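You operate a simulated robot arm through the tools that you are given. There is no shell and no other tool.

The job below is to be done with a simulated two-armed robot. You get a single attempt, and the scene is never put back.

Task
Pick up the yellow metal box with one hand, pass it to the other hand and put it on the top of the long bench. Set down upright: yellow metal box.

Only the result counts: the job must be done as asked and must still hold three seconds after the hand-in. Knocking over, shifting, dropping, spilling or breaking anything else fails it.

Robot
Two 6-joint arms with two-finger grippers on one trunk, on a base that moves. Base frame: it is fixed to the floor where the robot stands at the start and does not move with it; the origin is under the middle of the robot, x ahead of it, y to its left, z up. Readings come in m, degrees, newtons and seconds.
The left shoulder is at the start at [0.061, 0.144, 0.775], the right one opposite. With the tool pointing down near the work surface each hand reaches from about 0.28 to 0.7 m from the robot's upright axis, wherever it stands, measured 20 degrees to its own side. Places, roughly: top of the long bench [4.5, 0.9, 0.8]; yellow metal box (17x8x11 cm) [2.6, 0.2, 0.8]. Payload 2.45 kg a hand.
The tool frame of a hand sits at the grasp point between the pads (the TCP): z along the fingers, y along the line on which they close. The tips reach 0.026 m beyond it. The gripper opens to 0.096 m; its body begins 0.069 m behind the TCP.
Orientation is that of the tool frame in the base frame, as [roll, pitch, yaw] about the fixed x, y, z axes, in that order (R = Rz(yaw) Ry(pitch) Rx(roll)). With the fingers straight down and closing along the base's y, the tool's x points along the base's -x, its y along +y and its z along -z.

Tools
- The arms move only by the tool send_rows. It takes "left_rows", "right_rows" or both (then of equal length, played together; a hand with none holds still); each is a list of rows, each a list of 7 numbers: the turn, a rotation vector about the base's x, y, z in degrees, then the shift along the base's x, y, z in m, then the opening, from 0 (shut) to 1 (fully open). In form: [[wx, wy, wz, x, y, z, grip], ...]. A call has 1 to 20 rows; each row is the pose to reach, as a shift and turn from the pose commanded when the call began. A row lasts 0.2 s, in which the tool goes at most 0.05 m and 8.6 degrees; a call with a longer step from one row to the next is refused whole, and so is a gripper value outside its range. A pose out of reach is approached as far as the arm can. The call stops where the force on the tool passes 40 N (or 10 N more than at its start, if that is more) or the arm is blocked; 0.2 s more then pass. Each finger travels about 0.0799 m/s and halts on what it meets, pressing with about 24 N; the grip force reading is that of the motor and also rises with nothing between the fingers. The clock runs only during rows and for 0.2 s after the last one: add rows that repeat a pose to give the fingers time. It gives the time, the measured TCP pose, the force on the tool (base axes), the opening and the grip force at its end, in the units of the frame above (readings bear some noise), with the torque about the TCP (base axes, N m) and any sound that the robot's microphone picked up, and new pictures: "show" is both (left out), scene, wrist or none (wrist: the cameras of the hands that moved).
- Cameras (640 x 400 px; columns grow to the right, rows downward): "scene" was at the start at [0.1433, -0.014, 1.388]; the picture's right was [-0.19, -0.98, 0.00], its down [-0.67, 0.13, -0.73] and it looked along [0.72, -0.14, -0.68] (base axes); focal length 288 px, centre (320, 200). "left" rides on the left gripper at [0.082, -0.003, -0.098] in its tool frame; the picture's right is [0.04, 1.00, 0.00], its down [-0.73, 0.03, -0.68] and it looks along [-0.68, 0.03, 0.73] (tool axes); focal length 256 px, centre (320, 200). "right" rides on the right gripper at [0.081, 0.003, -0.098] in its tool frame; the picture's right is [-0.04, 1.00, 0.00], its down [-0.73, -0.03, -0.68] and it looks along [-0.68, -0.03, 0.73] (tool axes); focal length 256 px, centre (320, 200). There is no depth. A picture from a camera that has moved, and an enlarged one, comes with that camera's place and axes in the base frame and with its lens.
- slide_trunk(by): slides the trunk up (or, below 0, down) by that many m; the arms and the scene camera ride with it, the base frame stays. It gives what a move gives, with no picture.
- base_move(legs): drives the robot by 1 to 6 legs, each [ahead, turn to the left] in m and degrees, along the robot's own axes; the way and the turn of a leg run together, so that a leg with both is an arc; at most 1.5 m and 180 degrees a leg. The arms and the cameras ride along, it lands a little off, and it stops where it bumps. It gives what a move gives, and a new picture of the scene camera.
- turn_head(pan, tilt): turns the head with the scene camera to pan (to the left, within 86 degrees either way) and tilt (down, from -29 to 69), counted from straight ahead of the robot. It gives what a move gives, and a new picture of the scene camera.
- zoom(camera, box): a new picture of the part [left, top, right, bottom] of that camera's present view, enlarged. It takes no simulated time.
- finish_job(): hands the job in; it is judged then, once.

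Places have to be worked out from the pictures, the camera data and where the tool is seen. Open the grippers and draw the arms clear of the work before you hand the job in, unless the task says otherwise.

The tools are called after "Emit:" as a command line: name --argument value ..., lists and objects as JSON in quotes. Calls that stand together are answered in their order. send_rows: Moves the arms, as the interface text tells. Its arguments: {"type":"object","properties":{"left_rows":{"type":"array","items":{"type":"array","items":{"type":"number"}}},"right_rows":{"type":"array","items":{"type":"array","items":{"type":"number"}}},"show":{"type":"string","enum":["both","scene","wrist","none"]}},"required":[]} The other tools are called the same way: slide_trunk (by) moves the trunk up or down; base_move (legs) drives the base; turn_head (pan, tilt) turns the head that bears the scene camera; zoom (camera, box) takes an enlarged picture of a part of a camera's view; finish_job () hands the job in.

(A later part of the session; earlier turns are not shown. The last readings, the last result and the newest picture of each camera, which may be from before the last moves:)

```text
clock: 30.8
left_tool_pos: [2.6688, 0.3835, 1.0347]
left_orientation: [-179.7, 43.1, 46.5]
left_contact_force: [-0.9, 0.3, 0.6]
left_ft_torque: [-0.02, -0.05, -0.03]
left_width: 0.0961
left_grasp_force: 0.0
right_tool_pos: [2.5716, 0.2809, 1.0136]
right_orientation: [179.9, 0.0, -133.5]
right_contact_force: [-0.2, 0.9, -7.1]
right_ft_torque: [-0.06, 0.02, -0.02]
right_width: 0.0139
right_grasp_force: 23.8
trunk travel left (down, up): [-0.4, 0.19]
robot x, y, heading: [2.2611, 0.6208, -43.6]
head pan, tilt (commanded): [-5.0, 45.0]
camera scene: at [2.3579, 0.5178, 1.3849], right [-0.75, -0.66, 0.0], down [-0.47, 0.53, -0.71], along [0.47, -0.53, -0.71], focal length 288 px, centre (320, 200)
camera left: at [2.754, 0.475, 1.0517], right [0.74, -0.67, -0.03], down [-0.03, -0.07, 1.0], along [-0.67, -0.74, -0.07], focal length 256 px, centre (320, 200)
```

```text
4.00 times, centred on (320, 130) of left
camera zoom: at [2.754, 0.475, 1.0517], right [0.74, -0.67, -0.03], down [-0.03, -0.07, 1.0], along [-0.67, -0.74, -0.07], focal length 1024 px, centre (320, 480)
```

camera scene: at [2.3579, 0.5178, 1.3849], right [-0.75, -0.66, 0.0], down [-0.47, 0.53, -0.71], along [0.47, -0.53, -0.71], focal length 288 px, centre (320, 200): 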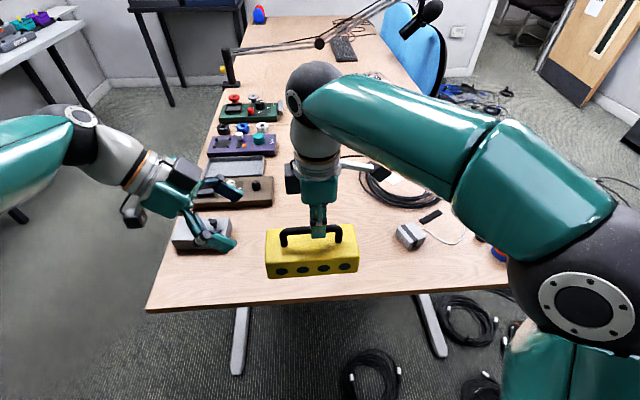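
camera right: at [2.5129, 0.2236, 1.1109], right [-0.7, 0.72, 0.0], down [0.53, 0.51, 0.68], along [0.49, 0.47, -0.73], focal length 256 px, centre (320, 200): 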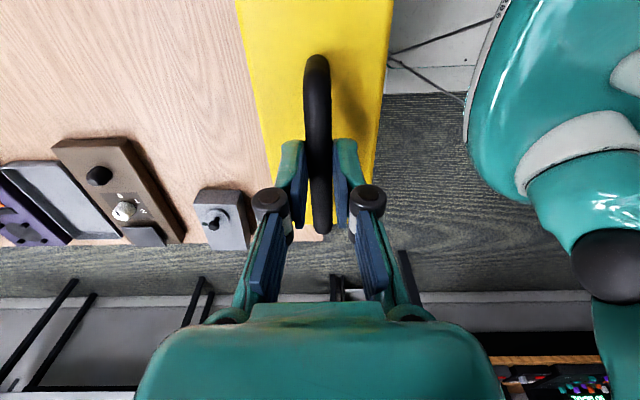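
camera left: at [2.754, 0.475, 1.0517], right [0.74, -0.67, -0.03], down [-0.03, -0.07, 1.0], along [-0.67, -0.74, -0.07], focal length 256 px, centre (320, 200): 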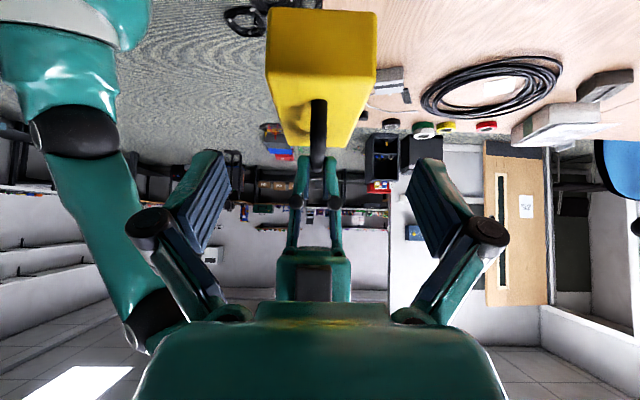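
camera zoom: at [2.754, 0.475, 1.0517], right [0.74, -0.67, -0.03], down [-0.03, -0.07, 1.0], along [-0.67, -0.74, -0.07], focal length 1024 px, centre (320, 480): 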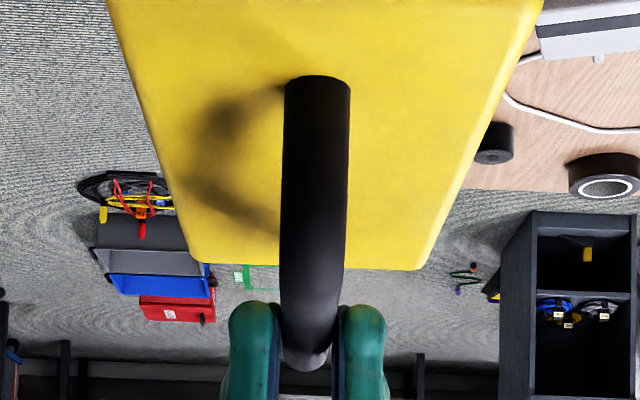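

Sideways offset is under 1 mm and yaw within about 1°, so I slide in along the tool axis, first 90 mm, then check.

Emit:
send_rows --left_rows '[[0, 0, 0, -0.0141, -0.0149, -0.0219, 1], [0, 0, 0, -0.0282, -0.0297, -0.0438, 1], [0, 0, 0, -0.0423, -0.0446, -0.0657, 1], [0, 0, 0, -0.0423, -0.0446, -0.0657, 1]]' --show "both"

Emit:
zoom --camera "scene" --box '[160, 140, 416, 300]'

```text
clock: 31.8
left_tool_pos: [2.6274, 0.3369, 0.969]
left_orientation: [-179.9, 43.0, 46.6]
left_contact_force: [-0.2, 0.5, -1.1]
left_ft_torque: [-0.05, 0.0, 0.0]
left_width: 0.0959
left_grasp_force: 0.0
right_tool_pos: [2.5708, 0.28, 1.0138]
right_orientation: [179.9, 0.0, -133.5]
right_contact_force: [0.7, -0.8, -7.4]
right_ft_torque: [-0.08, 0.05, -0.01]
right_width: 0.014
right_grasp_force: 24.3
trunk travel left (down, up): [-0.4, 0.19]
robot x, y, heading: [2.2579, 0.625, -44.0]
head pan, tilt (commanded): [-5.0, 45.0]
camera scene: at [2.3579, 0.5178, 1.3849], right [-0.75, -0.66, 0.0], down [-0.47, 0.53, -0.71], along [0.47, -0.53, -0.71], focal length 288 px, centre (320, 200)
camera left: at [2.7125, 0.4303, 0.9866], right [0.74, -0.67, -0.03], down [-0.03, -0.07, 1.0], along [-0.67, -0.74, -0.07], focal length 256 px, centre (320, 200)
```

scene: 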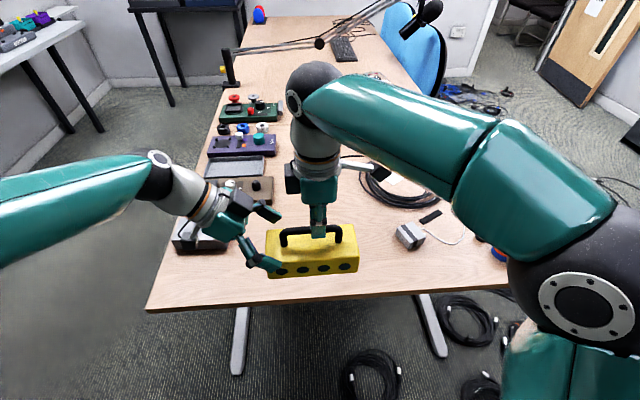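
left: 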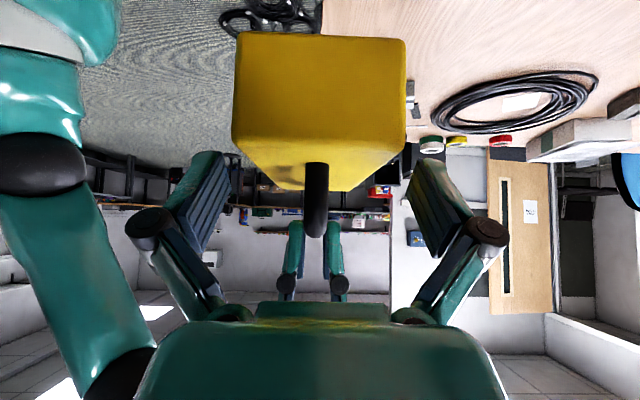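

```text
2.50 times, centred on (288, 220) of scene
camera zoom: at [2.3579, 0.5178, 1.3849], right [-0.75, -0.66, 0.0], down [-0.47, 0.53, -0.71], along [0.47, -0.53, -0.71], focal length 719 px, centre (400, 150)
```

zoom: 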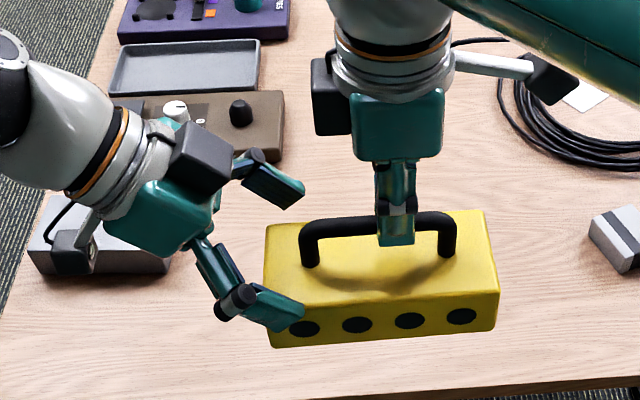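

The fingers straddle the box with clearance on both sides. I slide in the last 50 mm and check forces.

Emit:
send_rows --left_rows '[[0, 0, 0, -0.0118, -0.0124, -0.0182, 1], [0, 0, 0, -0.0235, -0.0248, -0.0365, 1], [0, 0, 0, -0.0235, -0.0248, -0.0365, 1]]' --show "both"

Emit:
zoom --camera "scene" --box '[160, 140, 416, 300]'

```text
clock: 32.6
left_tool_pos: [2.6022, 0.3142, 0.9337]
left_orientation: [-179.9, 43.0, 46.5]
left_contact_force: [0.2, 0.7, 0.2]
left_ft_torque: [0.01, 0.02, -0.02]
left_width: 0.096
left_grasp_force: 0.1
right_tool_pos: [2.5721, 0.2801, 1.0135]
right_orientation: [179.9, 0.0, -133.6]
right_contact_force: [-1.0, 0.2, -6.9]
right_ft_torque: [-0.05, 0.08, 0.04]
right_width: 0.0138
right_grasp_force: 24.4
trunk travel left (down, up): [-0.4, 0.19]
robot x, y, heading: [2.258, 0.6223, -43.7]
head pan, tilt (commanded): [-5.0, 45.0]
camera scene: at [2.3579, 0.5178, 1.3849], right [-0.75, -0.66, 0.0], down [-0.47, 0.53, -0.71], along [0.47, -0.53, -0.71], focal length 288 px, centre (320, 200)
camera left: at [2.6874, 0.4067, 0.951], right [0.74, -0.67, -0.03], down [-0.03, -0.07, 1.0], along [-0.67, -0.74, -0.07], focal length 256 px, centre (320, 200)
```

scene: 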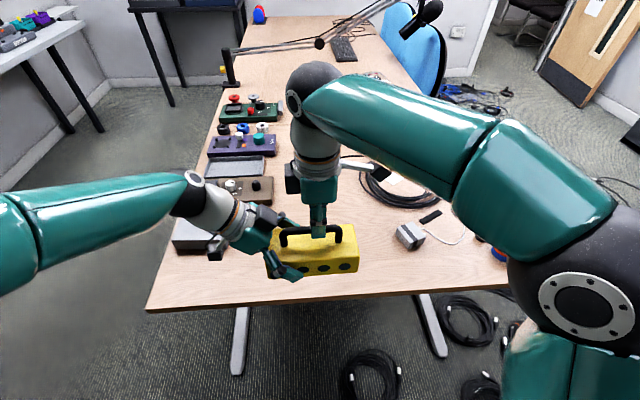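
left: 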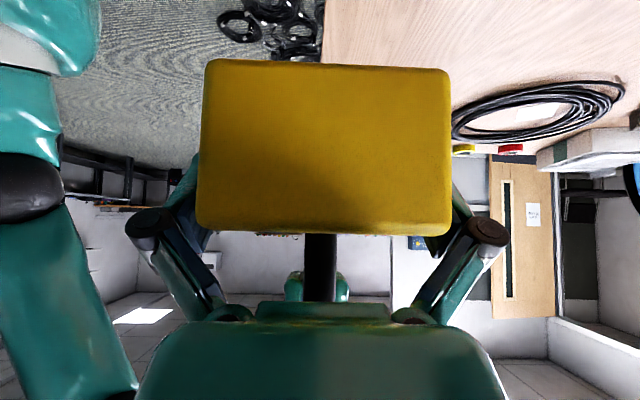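

```text
2.50 times, centred on (288, 220) of scene
camera zoom: at [2.3579, 0.5178, 1.3849], right [-0.75, -0.66, 0.0], down [-0.47, 0.53, -0.71], along [0.47, -0.53, -0.71], focal length 719 px, centre (400, 150)
```

zoom: 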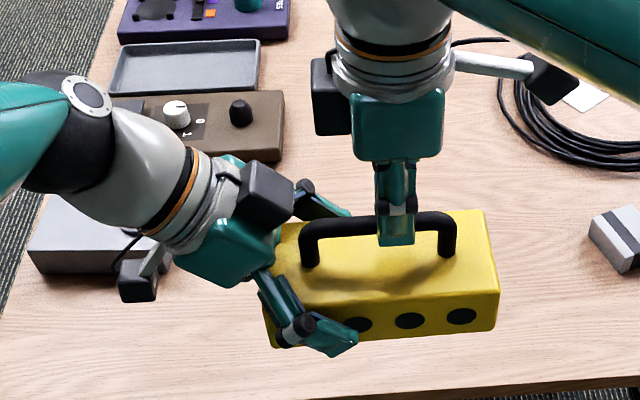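

No contact and the fingers flank the body as planned. I close the left gripper on the 8 cm width.

Emit:
send_rows --left_rows '[[0, 0, 0, 0, 0, 0, 0], [0, 0, 0, 0, 0, 0, 0], [0, 0, 0, 0, 0, 0, 0], [0, 0, 0, 0, 0, 0, 0]]' --show "both"

Emit:
zoom --camera "scene" --box '[160, 140, 416, 300]'

```text
clock: 33.6
left_tool_pos: [2.6026, 0.3139, 0.9352]
left_orientation: [-179.9, 42.9, 46.7]
left_contact_force: [1.8, -0.5, -1.0]
left_ft_torque: [0.33, -0.11, 0.17]
left_width: 0.08
left_grasp_force: 24.4
right_tool_pos: [2.5722, 0.2796, 1.0123]
right_orientation: [179.9, 0.1, -133.5]
right_contact_force: [-2.8, 2.1, -5.7]
right_ft_torque: [-0.21, 0.3, -0.06]
right_width: 0.0139
right_grasp_force: 23.8
trunk travel left (down, up): [-0.4, 0.19]
robot x, y, heading: [2.257, 0.6204, -43.8]
head pan, tilt (commanded): [-5.0, 45.0]
camera scene: at [2.3581, 0.5177, 1.3849], right [-0.75, -0.66, 0.0], down [-0.47, 0.53, -0.71], along [0.47, -0.53, -0.71], focal length 288 px, centre (320, 200)
camera left: at [2.6877, 0.4067, 0.951], right [0.74, -0.67, -0.03], down [-0.03, -0.08, 1.0], along [-0.67, -0.74, -0.07], focal length 256 px, centre (320, 200)
```

scene: 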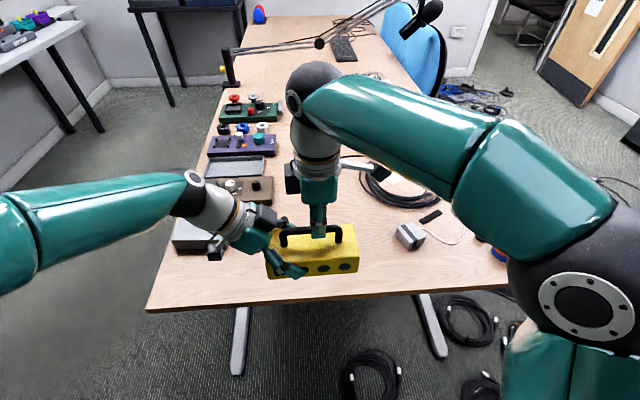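
left: 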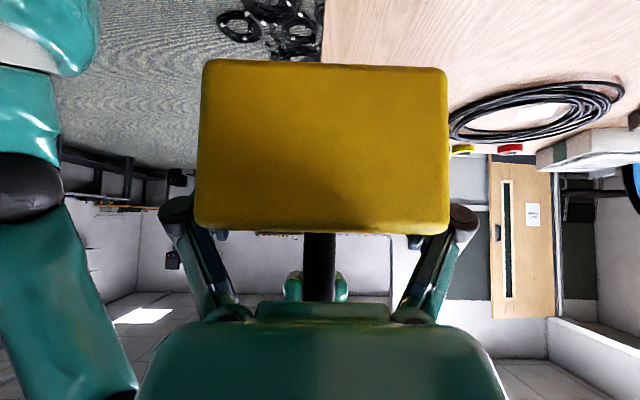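

```text
2.50 times, centred on (288, 220) of scene
camera zoom: at [2.3581, 0.5177, 1.3849], right [-0.75, -0.66, 0.0], down [-0.47, 0.53, -0.71], along [0.47, -0.53, -0.71], focal length 719 px, centre (400, 150)
```

zoom: 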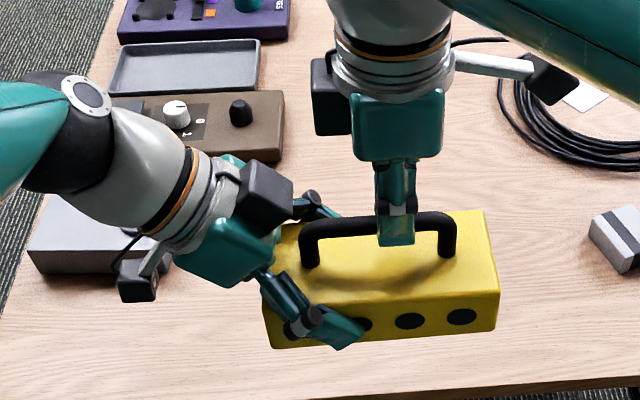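

The left hand holds the body at exactly 80 mm with 24 N. Now I open the right gripper part way and watch whether the box stays level.

Emit:
send_rows --right_rows '[[0, 0, 0, 0, 0, 0, 0.25], [0, 0, 0, 0, 0, 0, 0.45], [0, 0, 0, 0, 0, 0, 0.45], [0, 0, 0, 0, 0, 0, 0.45]]' --show "both"

Emit:
zoom --camera "scene" --box '[160, 140, 416, 300]'

Emit:
zoom --camera "left" --box '[0, 0, 640, 400]'

```text
clock: 34.6
left_tool_pos: [2.6023, 0.3138, 0.9347]
left_orientation: [-179.8, 43.0, 46.6]
left_contact_force: [0.4, 0.2, -0.1]
left_ft_torque: [0.2, -0.17, 0.01]
left_width: 0.0798
left_grasp_force: 23.9
right_tool_pos: [2.5714, 0.2803, 1.0136]
right_orientation: [179.9, -0.1, -133.5]
right_contact_force: [-0.9, -0.6, 0.2]
right_ft_torque: [0.0, 0.01, 0.01]
right_width: 0.0434
right_grasp_force: 0.1
trunk travel left (down, up): [-0.4, 0.19]
robot x, y, heading: [2.2578, 0.6188, -43.6]
head pan, tilt (commanded): [-5.0, 45.0]
camera scene: at [2.358, 0.5177, 1.3849], right [-0.75, -0.66, 0.0], down [-0.47, 0.53, -0.71], along [0.47, -0.53, -0.71], focal length 288 px, centre (320, 200)
camera right: at [2.5128, 0.2236, 1.1109], right [-0.7, 0.72, 0.0], down [0.53, 0.51, 0.68], along [0.49, 0.47, -0.73], focal length 256 px, centre (320, 200)
```

scene: 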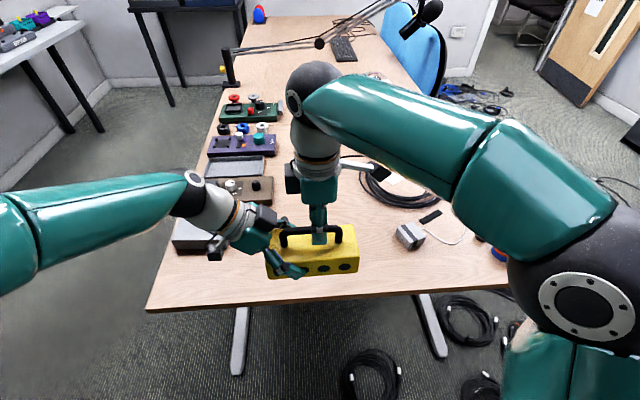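
right: 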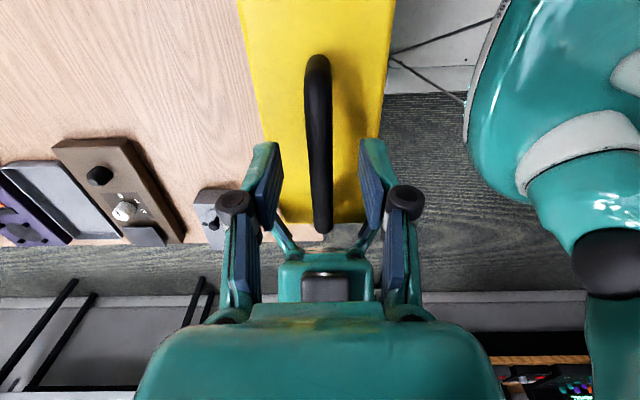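

```text
2.50 times, centred on (288, 220) of scene
camera zoom: at [2.358, 0.5177, 1.3849], right [-0.75, -0.66, 0.0], down [-0.47, 0.53, -0.71], along [0.47, -0.53, -0.71], focal length 719 px, centre (400, 150)
```

zoom: 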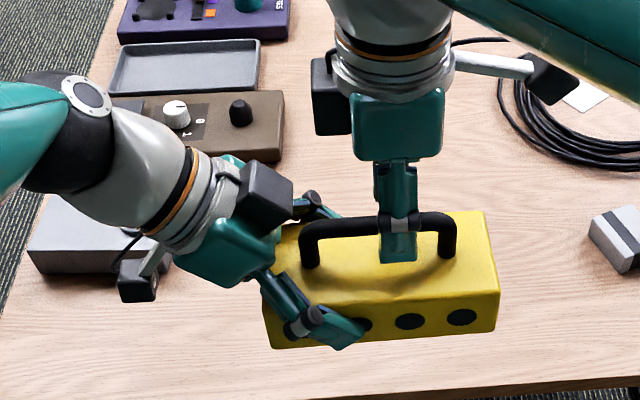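

```text
1.00 times, centred on (320, 200) of left (not enlarged: the box is as wide or as high as the picture)
camera zoom: at [2.6876, 0.4068, 0.9509], right [0.74, -0.67, -0.03], down [-0.03, -0.08, 1.0], along [-0.67, -0.74, -0.07], focal length 256 px, centre (320, 200)
```

zoom: 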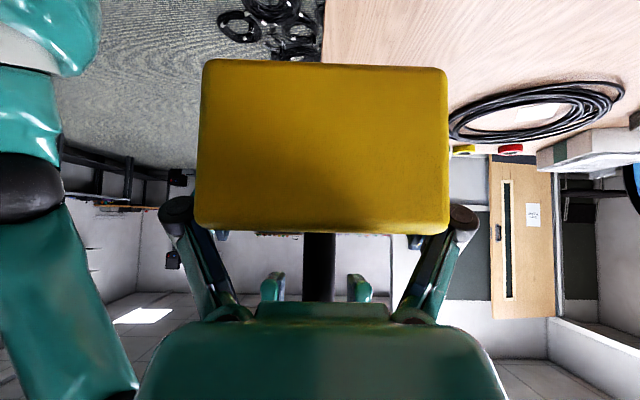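

The box stays level in the left hand (0.26 N m torque, no slip visible). I raise the right hand clear of the handle and move it off to the right.

Emit:
send_rows --right_rows '[[0, 0, 0, 0, 0, 0.02, 0.45], [0, 0, 0, 0, 0, 0.045, 0.45], [0, 0, 0, 0, 0, 0.075, 0.45], [0, 0, 0, -0.01, -0.011, 0.1, 0.45], [0, 0, 0, -0.03, -0.032, 0.11, 0.45], [0, 0, 0, -0.055, -0.058, 0.11, 0.45], [0, 0, 0, -0.08, -0.084, 0.11, 0.45], [0, 0, 0, -0.105, -0.11, 0.11, 0.45], [0, 0, 0, -0.125, -0.131, 0.11, 0.45], [0, 0, 0, -0.125, -0.131, 0.11, 0.45]]' --show "both"

Emit:
zoom --camera "scene" --box '[160, 140, 416, 300]'

```text
clock: 36.8
left_tool_pos: [2.6032, 0.3133, 0.9336]
left_orientation: [-179.8, 43.0, 46.7]
left_contact_force: [0.9, 0.0, 0.0]
left_ft_torque: [0.17, -0.15, 0.02]
left_width: 0.0798
left_grasp_force: 24.1
right_tool_pos: [2.4462, 0.1491, 1.1224]
right_orientation: [179.8, 0.1, -133.5]
right_contact_force: [0.2, 0.7, -0.4]
right_ft_torque: [0.01, 0.02, 0.02]
right_width: 0.0431
right_grasp_force: 0.2
trunk travel left (down, up): [-0.4, 0.19]
robot x, y, heading: [2.2617, 0.6204, -44.2]
head pan, tilt (commanded): [-5.0, 45.0]
camera scene: at [2.3581, 0.5177, 1.3849], right [-0.75, -0.66, 0.0], down [-0.47, 0.53, -0.71], along [0.47, -0.53, -0.71], focal length 288 px, centre (320, 200)
camera right: at [2.3872, 0.0926, 1.22], right [-0.7, 0.72, 0.0], down [0.53, 0.51, 0.68], along [0.49, 0.47, -0.73], focal length 256 px, centre (320, 200)
```

scene: 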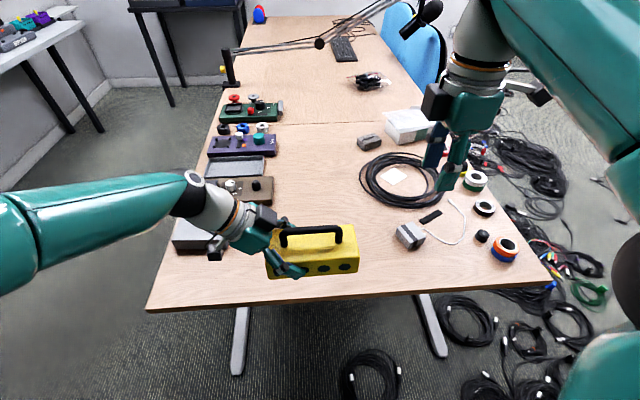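
right: 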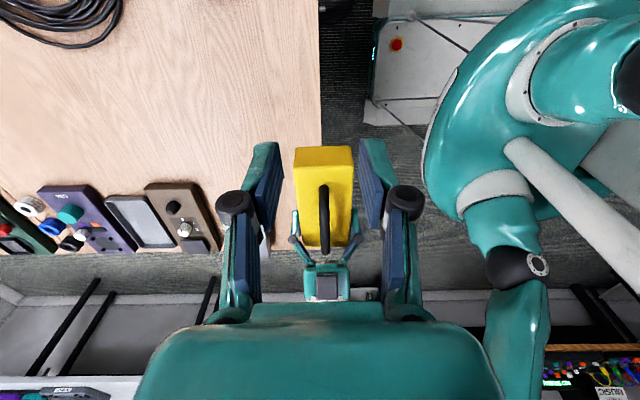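

```text
2.50 times, centred on (288, 220) of scene
camera zoom: at [2.3581, 0.5177, 1.3849], right [-0.75, -0.66, 0.0], down [-0.47, 0.53, -0.71], along [0.47, -0.53, -0.71], focal length 719 px, centre (400, 150)
```

zoom: 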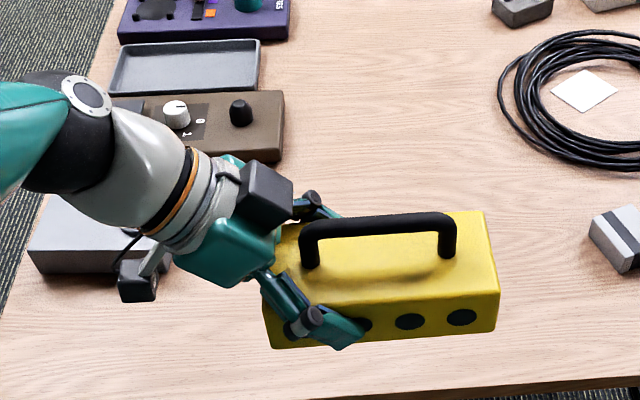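

The handover is done: the left hand alone holds the box level. I raise the trunk so everything clears the furniture, then drive around the table corner toward the bench.

Emit:
slide_trunk --by 0.12

Emit:
turn_head --pan 40 --tilt 40

```text
clock: 38.3
left_tool_pos: [2.6022, 0.3141, 1.0542]
left_orientation: [-179.7, 43.0, 46.6]
left_contact_force: [-0.7, -0.8, -7.6]
left_ft_torque: [0.13, -0.2, 0.01]
left_width: 0.0797
left_grasp_force: 24.0
right_tool_pos: [2.4475, 0.1483, 1.2425]
right_orientation: [179.9, 0.0, -133.6]
right_contact_force: [-0.1, 0.3, -0.2]
right_ft_torque: [-0.04, 0.05, 0.01]
right_width: 0.0431
right_grasp_force: 0.0
trunk travel left (down, up): [-0.52, 0.07]
robot x, y, heading: [2.2569, 0.6209, -43.7]
head pan, tilt (commanded): [-5.0, 45.0]
```

```text
clock: 39.4
left_tool_pos: [2.603, 0.3133, 1.0537]
left_orientation: [-179.8, 43.1, 46.6]
left_contact_force: [0.6, -0.5, -6.2]
left_ft_torque: [0.18, -0.19, 0.03]
left_width: 0.0797
left_grasp_force: 24.3
right_tool_pos: [2.4461, 0.1494, 1.2412]
right_orientation: [-180.0, 0.0, -133.4]
right_contact_force: [0.6, -0.3, -0.4]
right_ft_torque: [-0.01, -0.01, 0.0]
right_width: 0.0431
right_grasp_force: 0.1
trunk travel left (down, up): [-0.52, 0.07]
robot x, y, heading: [2.2595, 0.619, -43.6]
head pan, tilt (commanded): [40.0, 40.0]
camera scene: at [2.3892, 0.5731, 1.5122], right [-0.06, -1.0, 0.0], down [-0.64, 0.04, -0.77], along [0.76, -0.05, -0.64], focal length 288 px, centre (320, 200)
```

scene: 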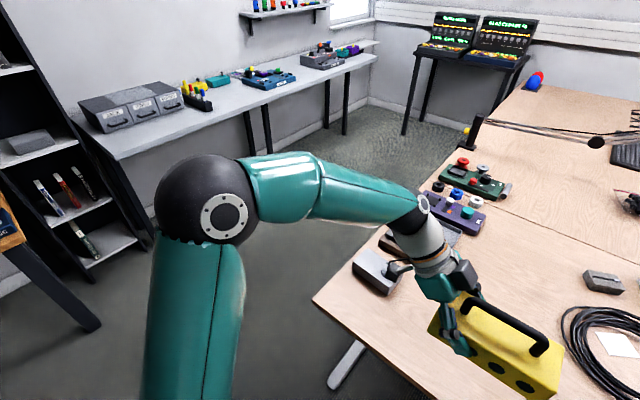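

Path around the table's corner looks open; elbow height and box are well above table level. I turn left about 80° and drive 0.73 m.

Emit:
base_move --legs '[[0, 80], [0.73, 0]]'

```text
clock: 43.3
left_tool_pos: [2.6491, 0.8801, 1.0521]
left_orientation: [-179.5, 42.9, 121.7]
left_contact_force: [-0.3, 1.1, -7.4]
left_ft_torque: [0.1, 0.07, 0.02]
left_width: 0.0801
left_grasp_force: 23.9
right_tool_pos: [2.7691, 0.6867, 1.2431]
right_orientation: [179.9, -0.2, -58.6]
right_contact_force: [-0.5, 1.7, -0.8]
right_ft_torque: [-0.11, -0.06, 0.03]
right_width: 0.043
right_grasp_force: 0.0
trunk travel left (down, up): [-0.52, 0.07]
robot x, y, heading: [2.2906, 0.5768, 33.2]
head pan, tilt (commanded): [40.0, 40.0]
stopped in leg 1: the robot was blocked; the commanded pose is now the measured one
camera scene: at [2.3685, 0.6926, 1.5118], right [0.96, -0.29, 0.0], down [-0.18, -0.62, -0.76], along [0.22, 0.73, -0.65], focal length 288 px, centre (320, 200)
```

scene: 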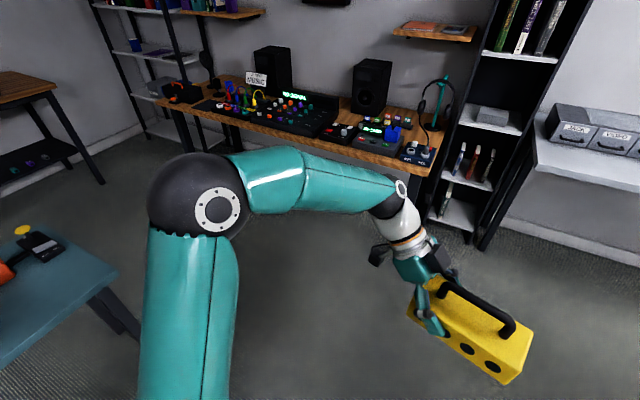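

The turn stopped about 3° short, reported as blocked. I look to the right and down to see what the base may be touching.

Emit:
turn_head --pan -70 --tilt 55

Emit:
zoom --camera "right" --box '[0, 0, 640, 400]'

```text
clock: 45.2
left_tool_pos: [2.6511, 0.8757, 1.0541]
left_orientation: [-179.7, 43.0, 121.6]
left_contact_force: [0.1, 0.3, -6.7]
left_ft_torque: [0.2, 0.13, 0.0]
left_width: 0.0798
left_grasp_force: 24.3
right_tool_pos: [2.7696, 0.6811, 1.2441]
right_orientation: [-179.9, 0.1, -58.5]
right_contact_force: [-0.7, -0.2, 0.3]
right_ft_torque: [0.0, 0.0, 0.0]
right_width: 0.0432
right_grasp_force: 0.0
trunk travel left (down, up): [-0.52, 0.07]
robot x, y, heading: [2.2933, 0.5734, 33.1]
head pan, tilt (commanded): [-70.0, 55.0]
camera scene: at [2.4036, 0.5636, 1.4915], right [-0.6, -0.8, 0.0], down [-0.66, 0.49, -0.57], along [0.46, -0.34, -0.82], focal length 288 px, centre (320, 200)
```

scene: 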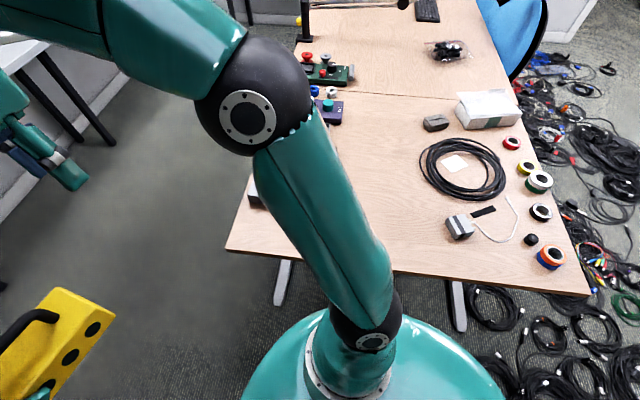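

```text
1.00 times, centred on (320, 200) of right (not enlarged: the box is as wide or as high as the picture)
camera zoom: at [2.8092, 0.6111, 1.341], right [-0.87, -0.49, 0.0], down [-0.36, 0.64, 0.68], along [-0.33, 0.59, -0.73], focal length 256 px, centre (320, 200)
```

zoom: 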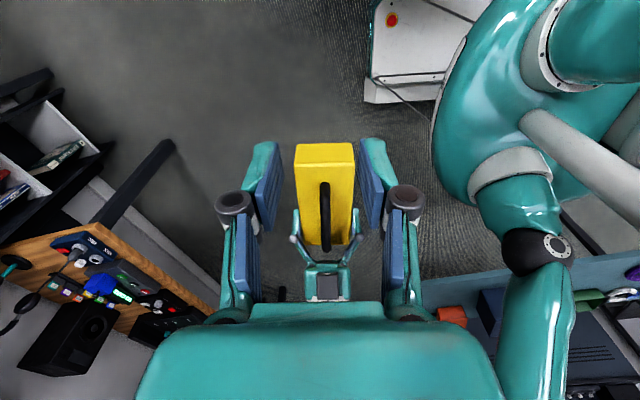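

Table items look untouched. I look further right and down at the floor by the base, where the cable coil lies.

Emit:
turn_head --pan -86 --tilt 65

Emit:
turn_head --pan 86 --tilt 60

```text
clock: 46.0
left_tool_pos: [2.6498, 0.8748, 1.0547]
left_orientation: [-179.7, 43.0, 121.6]
left_contact_force: [0.3, 0.0, -7.5]
left_ft_torque: [0.25, 0.13, 0.0]
left_width: 0.0798
left_grasp_force: 24.0
right_tool_pos: [2.7695, 0.6817, 1.2427]
right_orientation: [-179.9, 0.0, -58.6]
right_contact_force: [-0.6, 0.4, 0.1]
right_ft_torque: [0.0, 0.02, -0.01]
right_width: 0.0433
right_grasp_force: 0.1
trunk travel left (down, up): [-0.52, 0.07]
robot x, y, heading: [2.2925, 0.5738, 33.3]
head pan, tilt (commanded): [-85.9, 65.0]
camera scene: at [2.3826, 0.5584, 1.4799], right [-0.79, -0.61, 0.0], down [-0.55, 0.72, -0.42], along [0.26, -0.34, -0.91], focal length 288 px, centre (320, 200)
```

scene: 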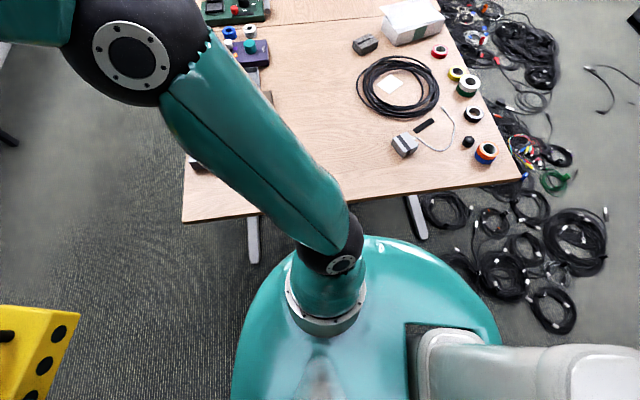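

```text
clock: 48.6
left_tool_pos: [2.651, 0.8768, 1.0549]
left_orientation: [-179.7, 43.0, 121.6]
left_contact_force: [-0.2, -0.6, -6.8]
left_ft_torque: [0.24, 0.1, -0.01]
left_width: 0.0798
left_grasp_force: 23.7
right_tool_pos: [2.7694, 0.6809, 1.2435]
right_orientation: [-179.9, 0.0, -58.6]
right_contact_force: [0.8, 0.2, -0.7]
right_ft_torque: [0.0, 0.02, 0.0]
right_width: 0.0433
right_grasp_force: 0.0
trunk travel left (down, up): [-0.52, 0.07]
robot x, y, heading: [2.2929, 0.5695, 33.4]
head pan, tilt (commanded): [85.9, 60.0]
camera scene: at [2.3131, 0.6648, 1.4855], right [0.87, 0.49, 0.0], down [0.42, -0.76, -0.5], along [-0.25, 0.44, -0.87], focal length 288 px, centre (320, 200)
```

scene: 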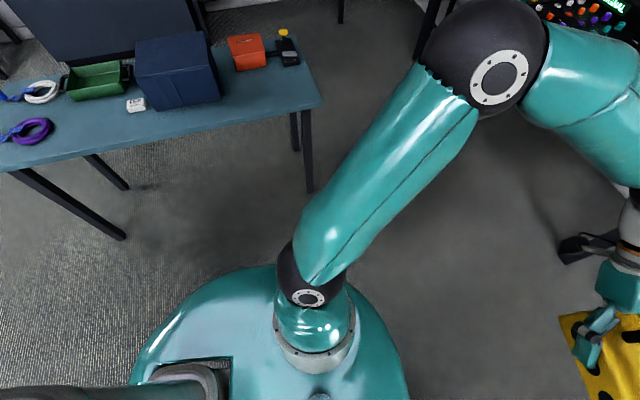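

Nothing visibly disturbed; the contact is probably the base's rear-right corner near the floor coil. Driving ahead moves away from it, so I make a short forward leg and check.

Emit:
base_move --legs '[[0.25, 0]]'

Emit:
turn_head --pan -86 --tilt 60

```text
clock: 50.4
left_tool_pos: [2.8621, 1.0135, 1.0534]
left_orientation: [-179.5, 43.0, 121.7]
left_contact_force: [0.3, 0.5, -7.1]
left_ft_torque: [0.22, 0.16, 0.03]
left_width: 0.0799
left_grasp_force: 24.0
right_tool_pos: [2.9819, 0.8219, 1.2432]
right_orientation: [179.9, 0.0, -58.7]
right_contact_force: [1.0, 0.1, 0.0]
right_ft_torque: [-0.03, 0.03, -0.01]
right_width: 0.0433
right_grasp_force: 0.0
trunk travel left (down, up): [-0.52, 0.07]
robot x, y, heading: [2.5047, 0.7115, 33.2]
head pan, tilt (commanded): [85.9, 60.0]
camera scene: at [2.5255, 0.8044, 1.4854], right [0.87, 0.49, 0.0], down [0.42, -0.76, -0.5], along [-0.25, 0.44, -0.87], focal length 288 px, centre (320, 200)
```

scene: 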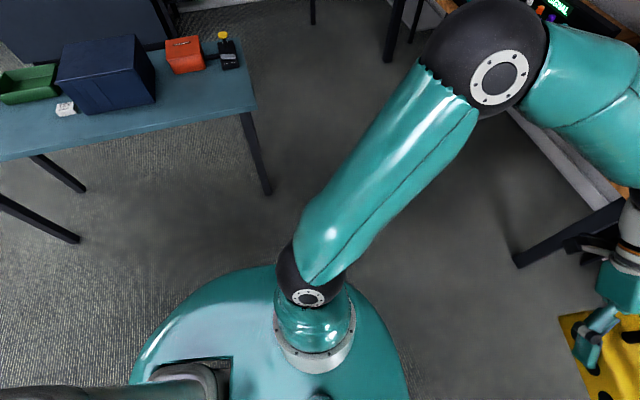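

```text
clock: 53.0
left_tool_pos: [2.8611, 1.0138, 1.0553]
left_orientation: [-179.5, 43.0, 121.6]
left_contact_force: [-0.3, -1.3, -6.2]
left_ft_torque: [0.21, 0.12, 0.0]
left_width: 0.0796
left_grasp_force: 24.0
right_tool_pos: [2.9806, 0.8192, 1.2444]
right_orientation: [-179.9, -0.1, -58.6]
right_contact_force: [0.4, -0.2, -0.3]
right_ft_torque: [-0.01, 0.02, 0.0]
right_width: 0.0434
right_grasp_force: 0.2
trunk travel left (down, up): [-0.52, 0.07]
robot x, y, heading: [2.5092, 0.716, 33.2]
head pan, tilt (commanded): [-85.9, 60.0]
camera scene: at [2.5971, 0.6924, 1.4855], right [-0.79, -0.61, 0.0], down [-0.53, 0.69, -0.5], along [0.3, -0.4, -0.87], focal length 288 px, centre (320, 200)
```

scene: 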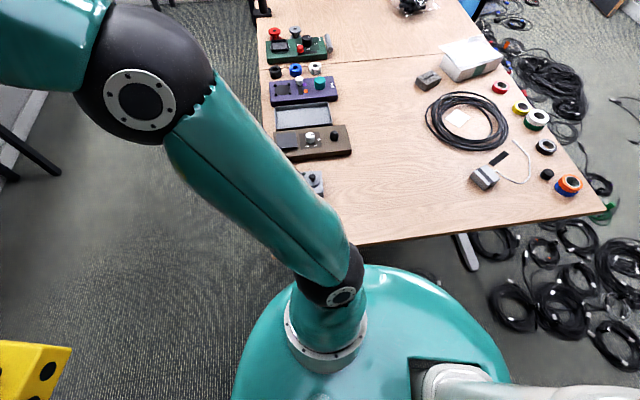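

The base is free and the coil is where it was. I turn a bit more left to clear the table corner and drive on 0.45 m.

Emit:
base_move --legs '[[0, 8], [0.48, 0]]'

Emit:
turn_head --pan -20 --tilt 30

```text
clock: 56.6
left_tool_pos: [3.1717, 1.3821, 1.055]
left_orientation: [-179.6, 42.9, 130.2]
left_contact_force: [-0.1, 0.2, -7.0]
left_ft_torque: [0.19, 0.16, 0.0]
left_width: 0.0798
left_grasp_force: 23.7
right_tool_pos: [3.3189, 1.2105, 1.2424]
right_orientation: [179.9, 0.0, -50.1]
right_contact_force: [0.6, 0.1, -0.3]
right_ft_torque: [-0.02, 0.01, 0.0]
right_width: 0.0432
right_grasp_force: 0.0
trunk travel left (down, up): [-0.52, 0.07]
robot x, y, heading: [2.8624, 1.0313, 41.6]
head pan, tilt (commanded): [-85.9, 60.0]
camera scene: at [2.9574, 1.0277, 1.4854], right [-0.7, -0.72, 0.0], down [-0.62, 0.6, -0.5], along [0.36, -0.35, -0.87], focal length 288 px, centre (320, 200)
```

scene: 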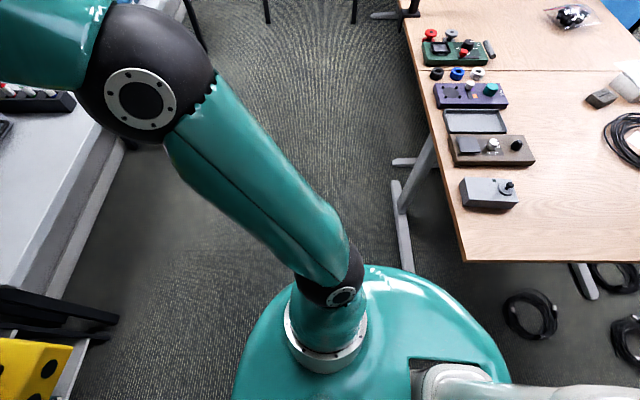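

```text
clock: 57.9
left_tool_pos: [3.1727, 1.3821, 1.0546]
left_orientation: [-179.5, 42.8, 130.2]
left_contact_force: [-0.2, 0.7, -7.0]
left_ft_torque: [0.2, 0.17, -0.01]
left_width: 0.08
left_grasp_force: 24.0
right_tool_pos: [3.3181, 1.2097, 1.2434]
right_orientation: [179.8, 0.0, -50.1]
right_contact_force: [-0.5, 0.5, -0.8]
right_ft_torque: [0.01, -0.01, 0.0]
right_width: 0.0431
right_grasp_force: 0.0
trunk travel left (down, up): [-0.52, 0.07]
robot x, y, heading: [2.8621, 1.0312, 42.0]
head pan, tilt (commanded): [-20.0, 30.0]
camera scene: at [2.9928, 1.1076, 1.5275], right [0.37, -0.93, 0.0], down [-0.47, -0.19, -0.87], along [0.8, 0.32, -0.5], focal length 288 px, centre (320, 200)
```

scene: 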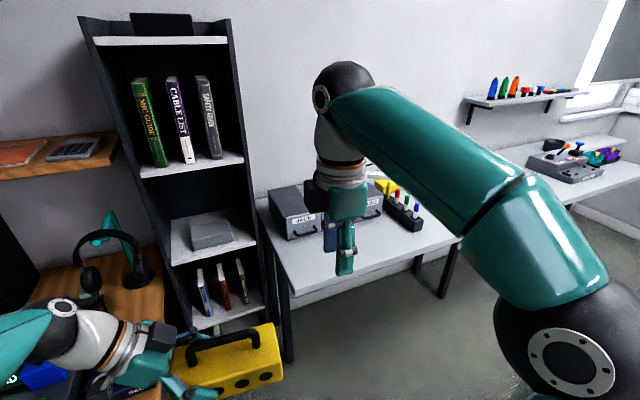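

The way along the aisle is open. I turn right to face down the aisle, about −25°.

Emit:
base_move --legs '[[0, -66]]'

```text
clock: 61.6
left_tool_pos: [3.3124, 0.8916, 1.0537]
left_orientation: [-179.6, 42.8, 64.3]
left_contact_force: [0.6, -0.3, -6.0]
left_ft_torque: [0.23, -0.06, -0.02]
left_width: 0.08
left_grasp_force: 24.0
right_tool_pos: [3.2121, 0.6871, 1.243]
right_orientation: [179.8, 0.0, -116.0]
right_contact_force: [-0.2, 0.1, -0.1]
right_ft_torque: [-0.01, -0.01, -0.02]
right_width: 0.043
right_grasp_force: 0.1
trunk travel left (down, up): [-0.52, 0.07]
robot x, y, heading: [2.8874, 1.0757, -23.9]
head pan, tilt (commanded): [-20.0, 30.0]
camera scene: at [3.0086, 0.9901, 1.5274], right [-0.69, -0.72, 0.0], down [-0.36, 0.35, -0.87], along [0.62, -0.6, -0.5], focal length 288 px, centre (320, 200)
```

scene: 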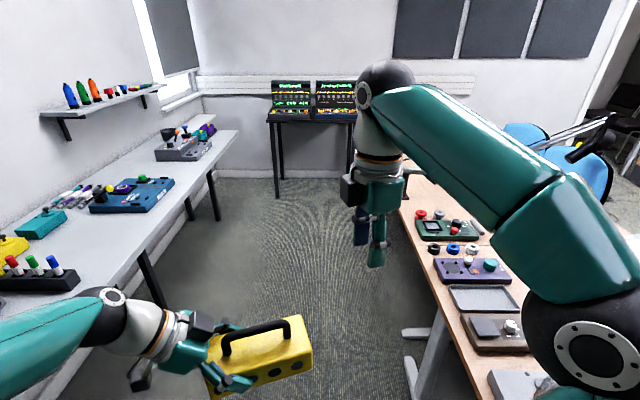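

From this spot I can measure the bench edge and free area; I zoom in on the left part of the view.

Emit:
zoom --camera "scene" --box '[0, 120, 256, 280]'

Emit:
turn_head --pan 40 --tilt 40

```text
2.50 times, centred on (128, 200) of scene
camera zoom: at [3.0086, 0.9901, 1.5274], right [-0.69, -0.72, 0.0], down [-0.36, 0.35, -0.87], along [0.62, -0.6, -0.5], focal length 719 px, centre (800, 200)
```

zoom: 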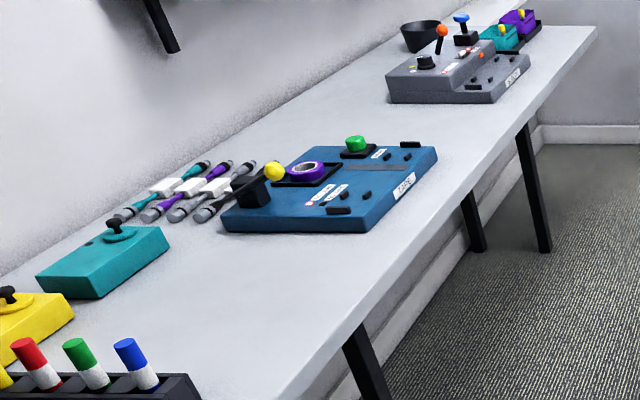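

```text
clock: 62.9
left_tool_pos: [3.3107, 0.8925, 1.055]
left_orientation: [-179.7, 42.9, 64.2]
left_contact_force: [0.1, -0.4, -7.3]
left_ft_torque: [0.17, -0.11, -0.03]
left_width: 0.0796
left_grasp_force: 23.9
right_tool_pos: [3.2135, 0.6876, 1.2452]
right_orientation: [179.8, 0.0, -116.1]
right_contact_force: [0.5, 0.4, -0.2]
right_ft_torque: [0.02, 0.0, 0.0]
right_width: 0.0434
right_grasp_force: 0.1
trunk travel left (down, up): [-0.52, 0.07]
robot x, y, heading: [2.8886, 1.0765, -24.0]
head pan, tilt (commanded): [40.0, 40.0]
camera scene: at [3.0246, 1.0765, 1.5122], right [0.28, -0.96, 0.0], down [-0.62, -0.18, -0.77], along [0.74, 0.21, -0.64], focal length 288 px, centre (320, 200)
```

scene: 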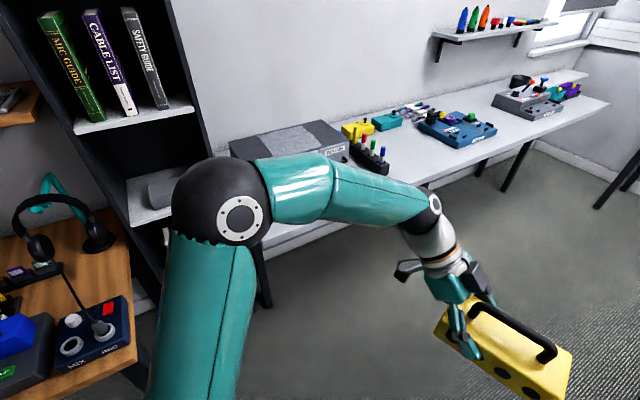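

Bench top is at about 0.80; the free patch lies between the pen holder and the blue console, and I aim the box centre at about [4.31, 0.92]. I drive down the aisle to [3.91, 0.57] first.

Emit:
base_move --legs '[[0, -2.5], [1.14, 0]]'

```text
clock: 69.2
left_tool_pos: [4.3232, 0.3548, 1.0567]
left_orientation: [-179.4, 42.9, 61.0]
left_contact_force: [0.0, -0.3, -6.1]
left_ft_torque: [0.19, -0.08, 0.01]
left_width: 0.0801
left_grasp_force: 23.7
right_tool_pos: [4.2123, 0.1556, 1.2442]
right_orientation: [179.9, 0.0, -119.3]
right_contact_force: [-1.2, -0.2, -0.4]
right_ft_torque: [0.02, 0.03, 0.0]
right_width: 0.0434
right_grasp_force: 0.0
trunk travel left (down, up): [-0.52, 0.07]
robot x, y, heading: [3.9081, 0.5629, -26.8]
head pan, tilt (commanded): [40.0, 40.0]
camera scene: at [4.0476, 0.5552, 1.5121], right [0.22, -0.97, 0.0], down [-0.63, -0.14, -0.77], along [0.75, 0.17, -0.64], focal length 288 px, centre (320, 200)
```

scene: 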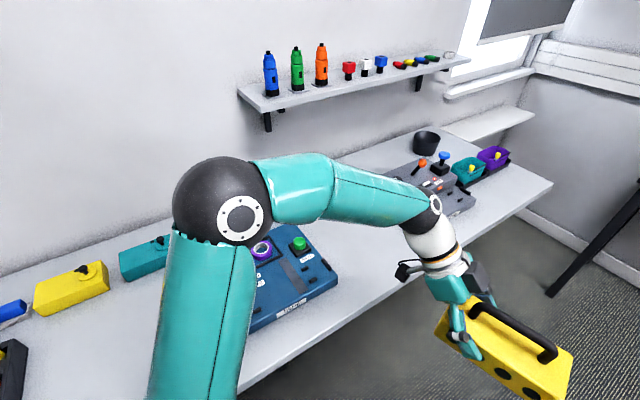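

I'm in front of the free patch at [3.91, 0.56]. Now I turn left about 72° to face the bench squarely; the box passes well above the bench items.

Emit:
base_move --legs '[[0, 72]]'

Emit:
turn_head --pan 10 --tilt 45

```text
clock: 73.0
left_tool_pos: [4.2523, 0.8848, 1.0548]
left_orientation: [-179.5, 43.0, 130.3]
left_contact_force: [-1.8, 1.2, -7.4]
left_ft_torque: [0.12, 0.1, 0.0]
left_width: 0.0799
left_grasp_force: 23.9
right_tool_pos: [4.4006, 0.7117, 1.2454]
right_orientation: [179.8, -0.3, -50.0]
right_contact_force: [-1.7, 0.4, 0.6]
right_ft_torque: [-0.08, -0.1, -0.05]
right_width: 0.043
right_grasp_force: 0.0
trunk travel left (down, up): [-0.52, 0.07]
robot x, y, heading: [3.9563, 0.5228, 43.2]
head pan, tilt (commanded): [40.0, 40.0]
stopped in leg 1: the robot was blocked; the commanded pose is now the measured one
camera scene: at [4.0032, 0.657, 1.5118], right [0.99, -0.12, 0.0], down [-0.08, -0.64, -0.76], along [0.1, 0.76, -0.65], focal length 288 px, centre (320, 200)
```

scene: 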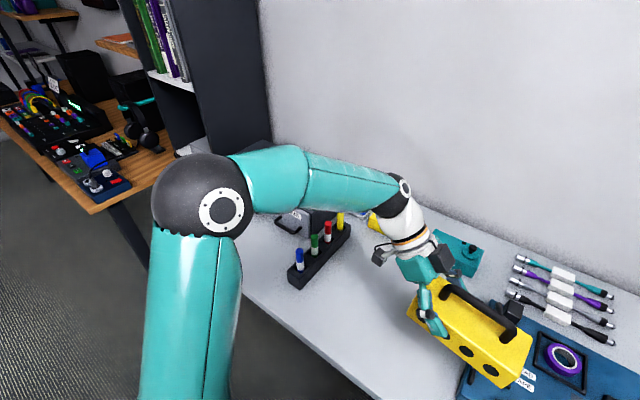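

```text
clock: 74.0
left_tool_pos: [4.2552, 0.8818, 1.0575]
left_orientation: [-179.5, 42.9, 130.2]
left_contact_force: [-0.2, 0.0, -6.2]
left_ft_torque: [0.24, 0.18, -0.03]
left_width: 0.0798
left_grasp_force: 24.1
right_tool_pos: [4.4034, 0.7067, 1.2452]
right_orientation: [179.9, 0.0, -50.0]
right_contact_force: [0.5, -0.7, 0.2]
right_ft_torque: [0.01, 0.01, 0.01]
right_width: 0.043
right_grasp_force: 0.1
trunk travel left (down, up): [-0.52, 0.07]
robot x, y, heading: [3.9492, 0.5286, 42.6]
head pan, tilt (commanded): [10.0, 45.0]
camera scene: at [4.0458, 0.6329, 1.5049], right [0.8, -0.6, 0.0], down [-0.43, -0.56, -0.71], along [0.43, 0.56, -0.71], focal length 288 px, centre (320, 200)
```

scene: 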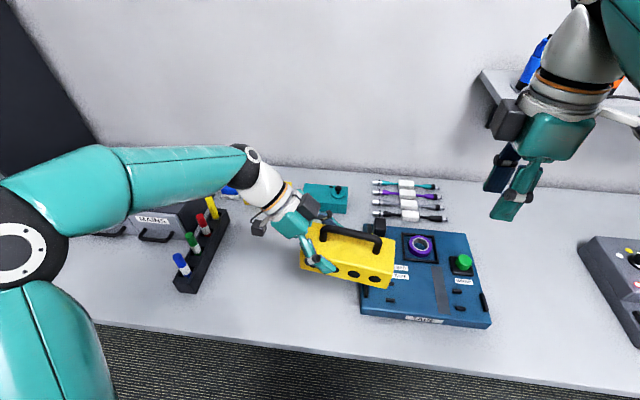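

The turn ended at 42.6° (close enough), facing the bench with the box over it. I zoom in to measure the front edge, the console and the pen holder from here.

Emit:
zoom --camera "scene" --box '[140, 170, 500, 395]'

Emit:
zoom --camera "left" --box '[0, 0, 640, 400]'

```text
1.78 times, centred on (320, 282) of scene
camera zoom: at [4.0458, 0.6329, 1.5049], right [0.8, -0.6, 0.0], down [-0.43, -0.56, -0.71], along [0.43, 0.56, -0.71], focal length 511 px, centre (320, 53)
```

zoom: 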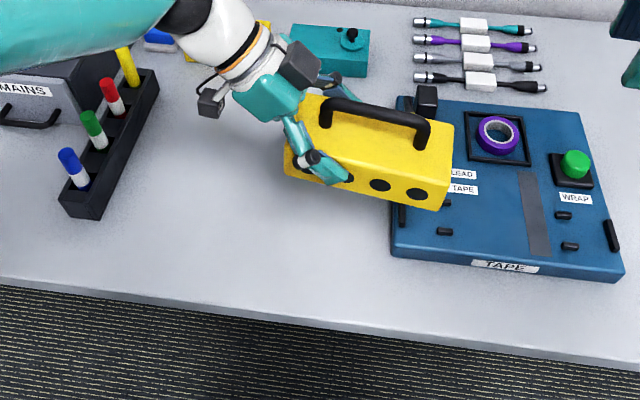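

```text
1.00 times, centred on (320, 200) of left (not enlarged: the box is as wide or as high as the picture)
camera zoom: at [4.1725, 0.9752, 1.0734], right [0.75, 0.66, -0.03], down [0.08, -0.03, 1.0], along [0.66, -0.75, -0.08], focal length 256 px, centre (320, 200)
```

zoom: 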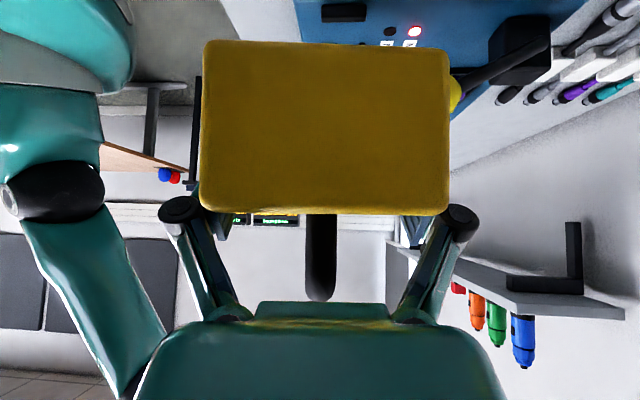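

The box looks slightly shifted in the left hand's view since the handover, so I zoom to check whether it is still level.

Emit:
zoom --camera "scene" --box '[280, 200, 424, 290]'

Emit:
zoom --camera "right" --box '[0, 0, 640, 400]'

Emit:
zoom --camera "left" --box '[160, 20, 480, 220]'

```text
4.44 times, centred on (352, 245) of scene
camera zoom: at [4.0458, 0.6329, 1.5049], right [0.8, -0.6, 0.0], down [-0.43, -0.56, -0.71], along [0.43, 0.56, -0.71], focal length 1278 px, centre (178, 0)
```

zoom: 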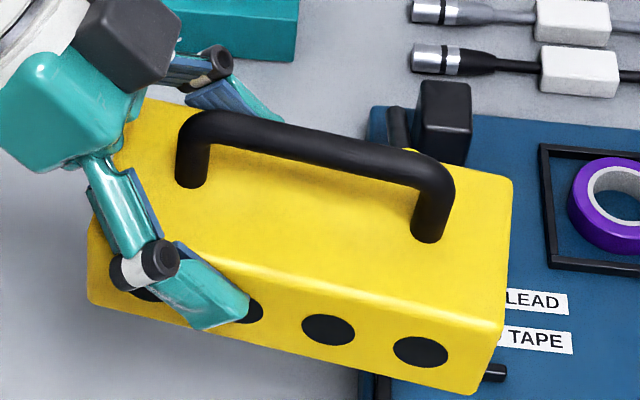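

```text
1.00 times, centred on (320, 200) of right (not enlarged: the box is as wide or as high as the picture)
camera zoom: at [4.4537, 0.6442, 1.3432], right [-0.79, -0.61, 0.0], down [-0.45, 0.58, 0.68], along [-0.42, 0.54, -0.73], focal length 256 px, centre (320, 200)
```

zoom: 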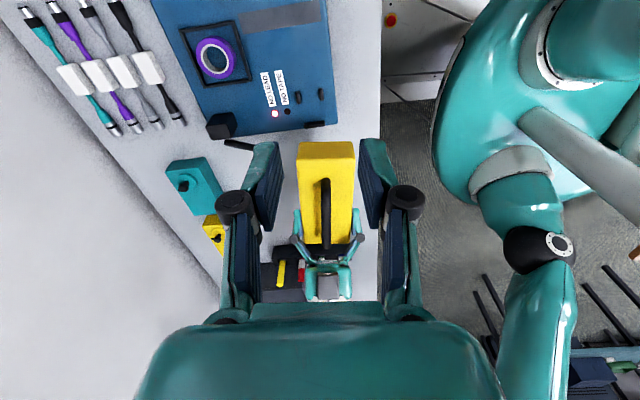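

```text
2.00 times, centred on (320, 120) of left
camera zoom: at [4.1725, 0.9752, 1.0734], right [0.75, 0.66, -0.03], down [0.08, -0.03, 1.0], along [0.66, -0.75, -0.08], focal length 512 px, centre (320, 360)
```

zoom: 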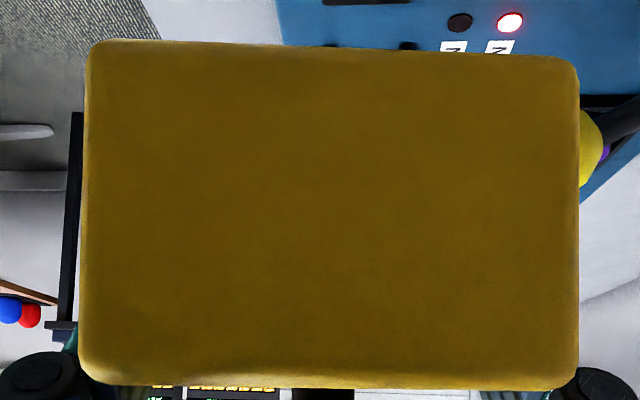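

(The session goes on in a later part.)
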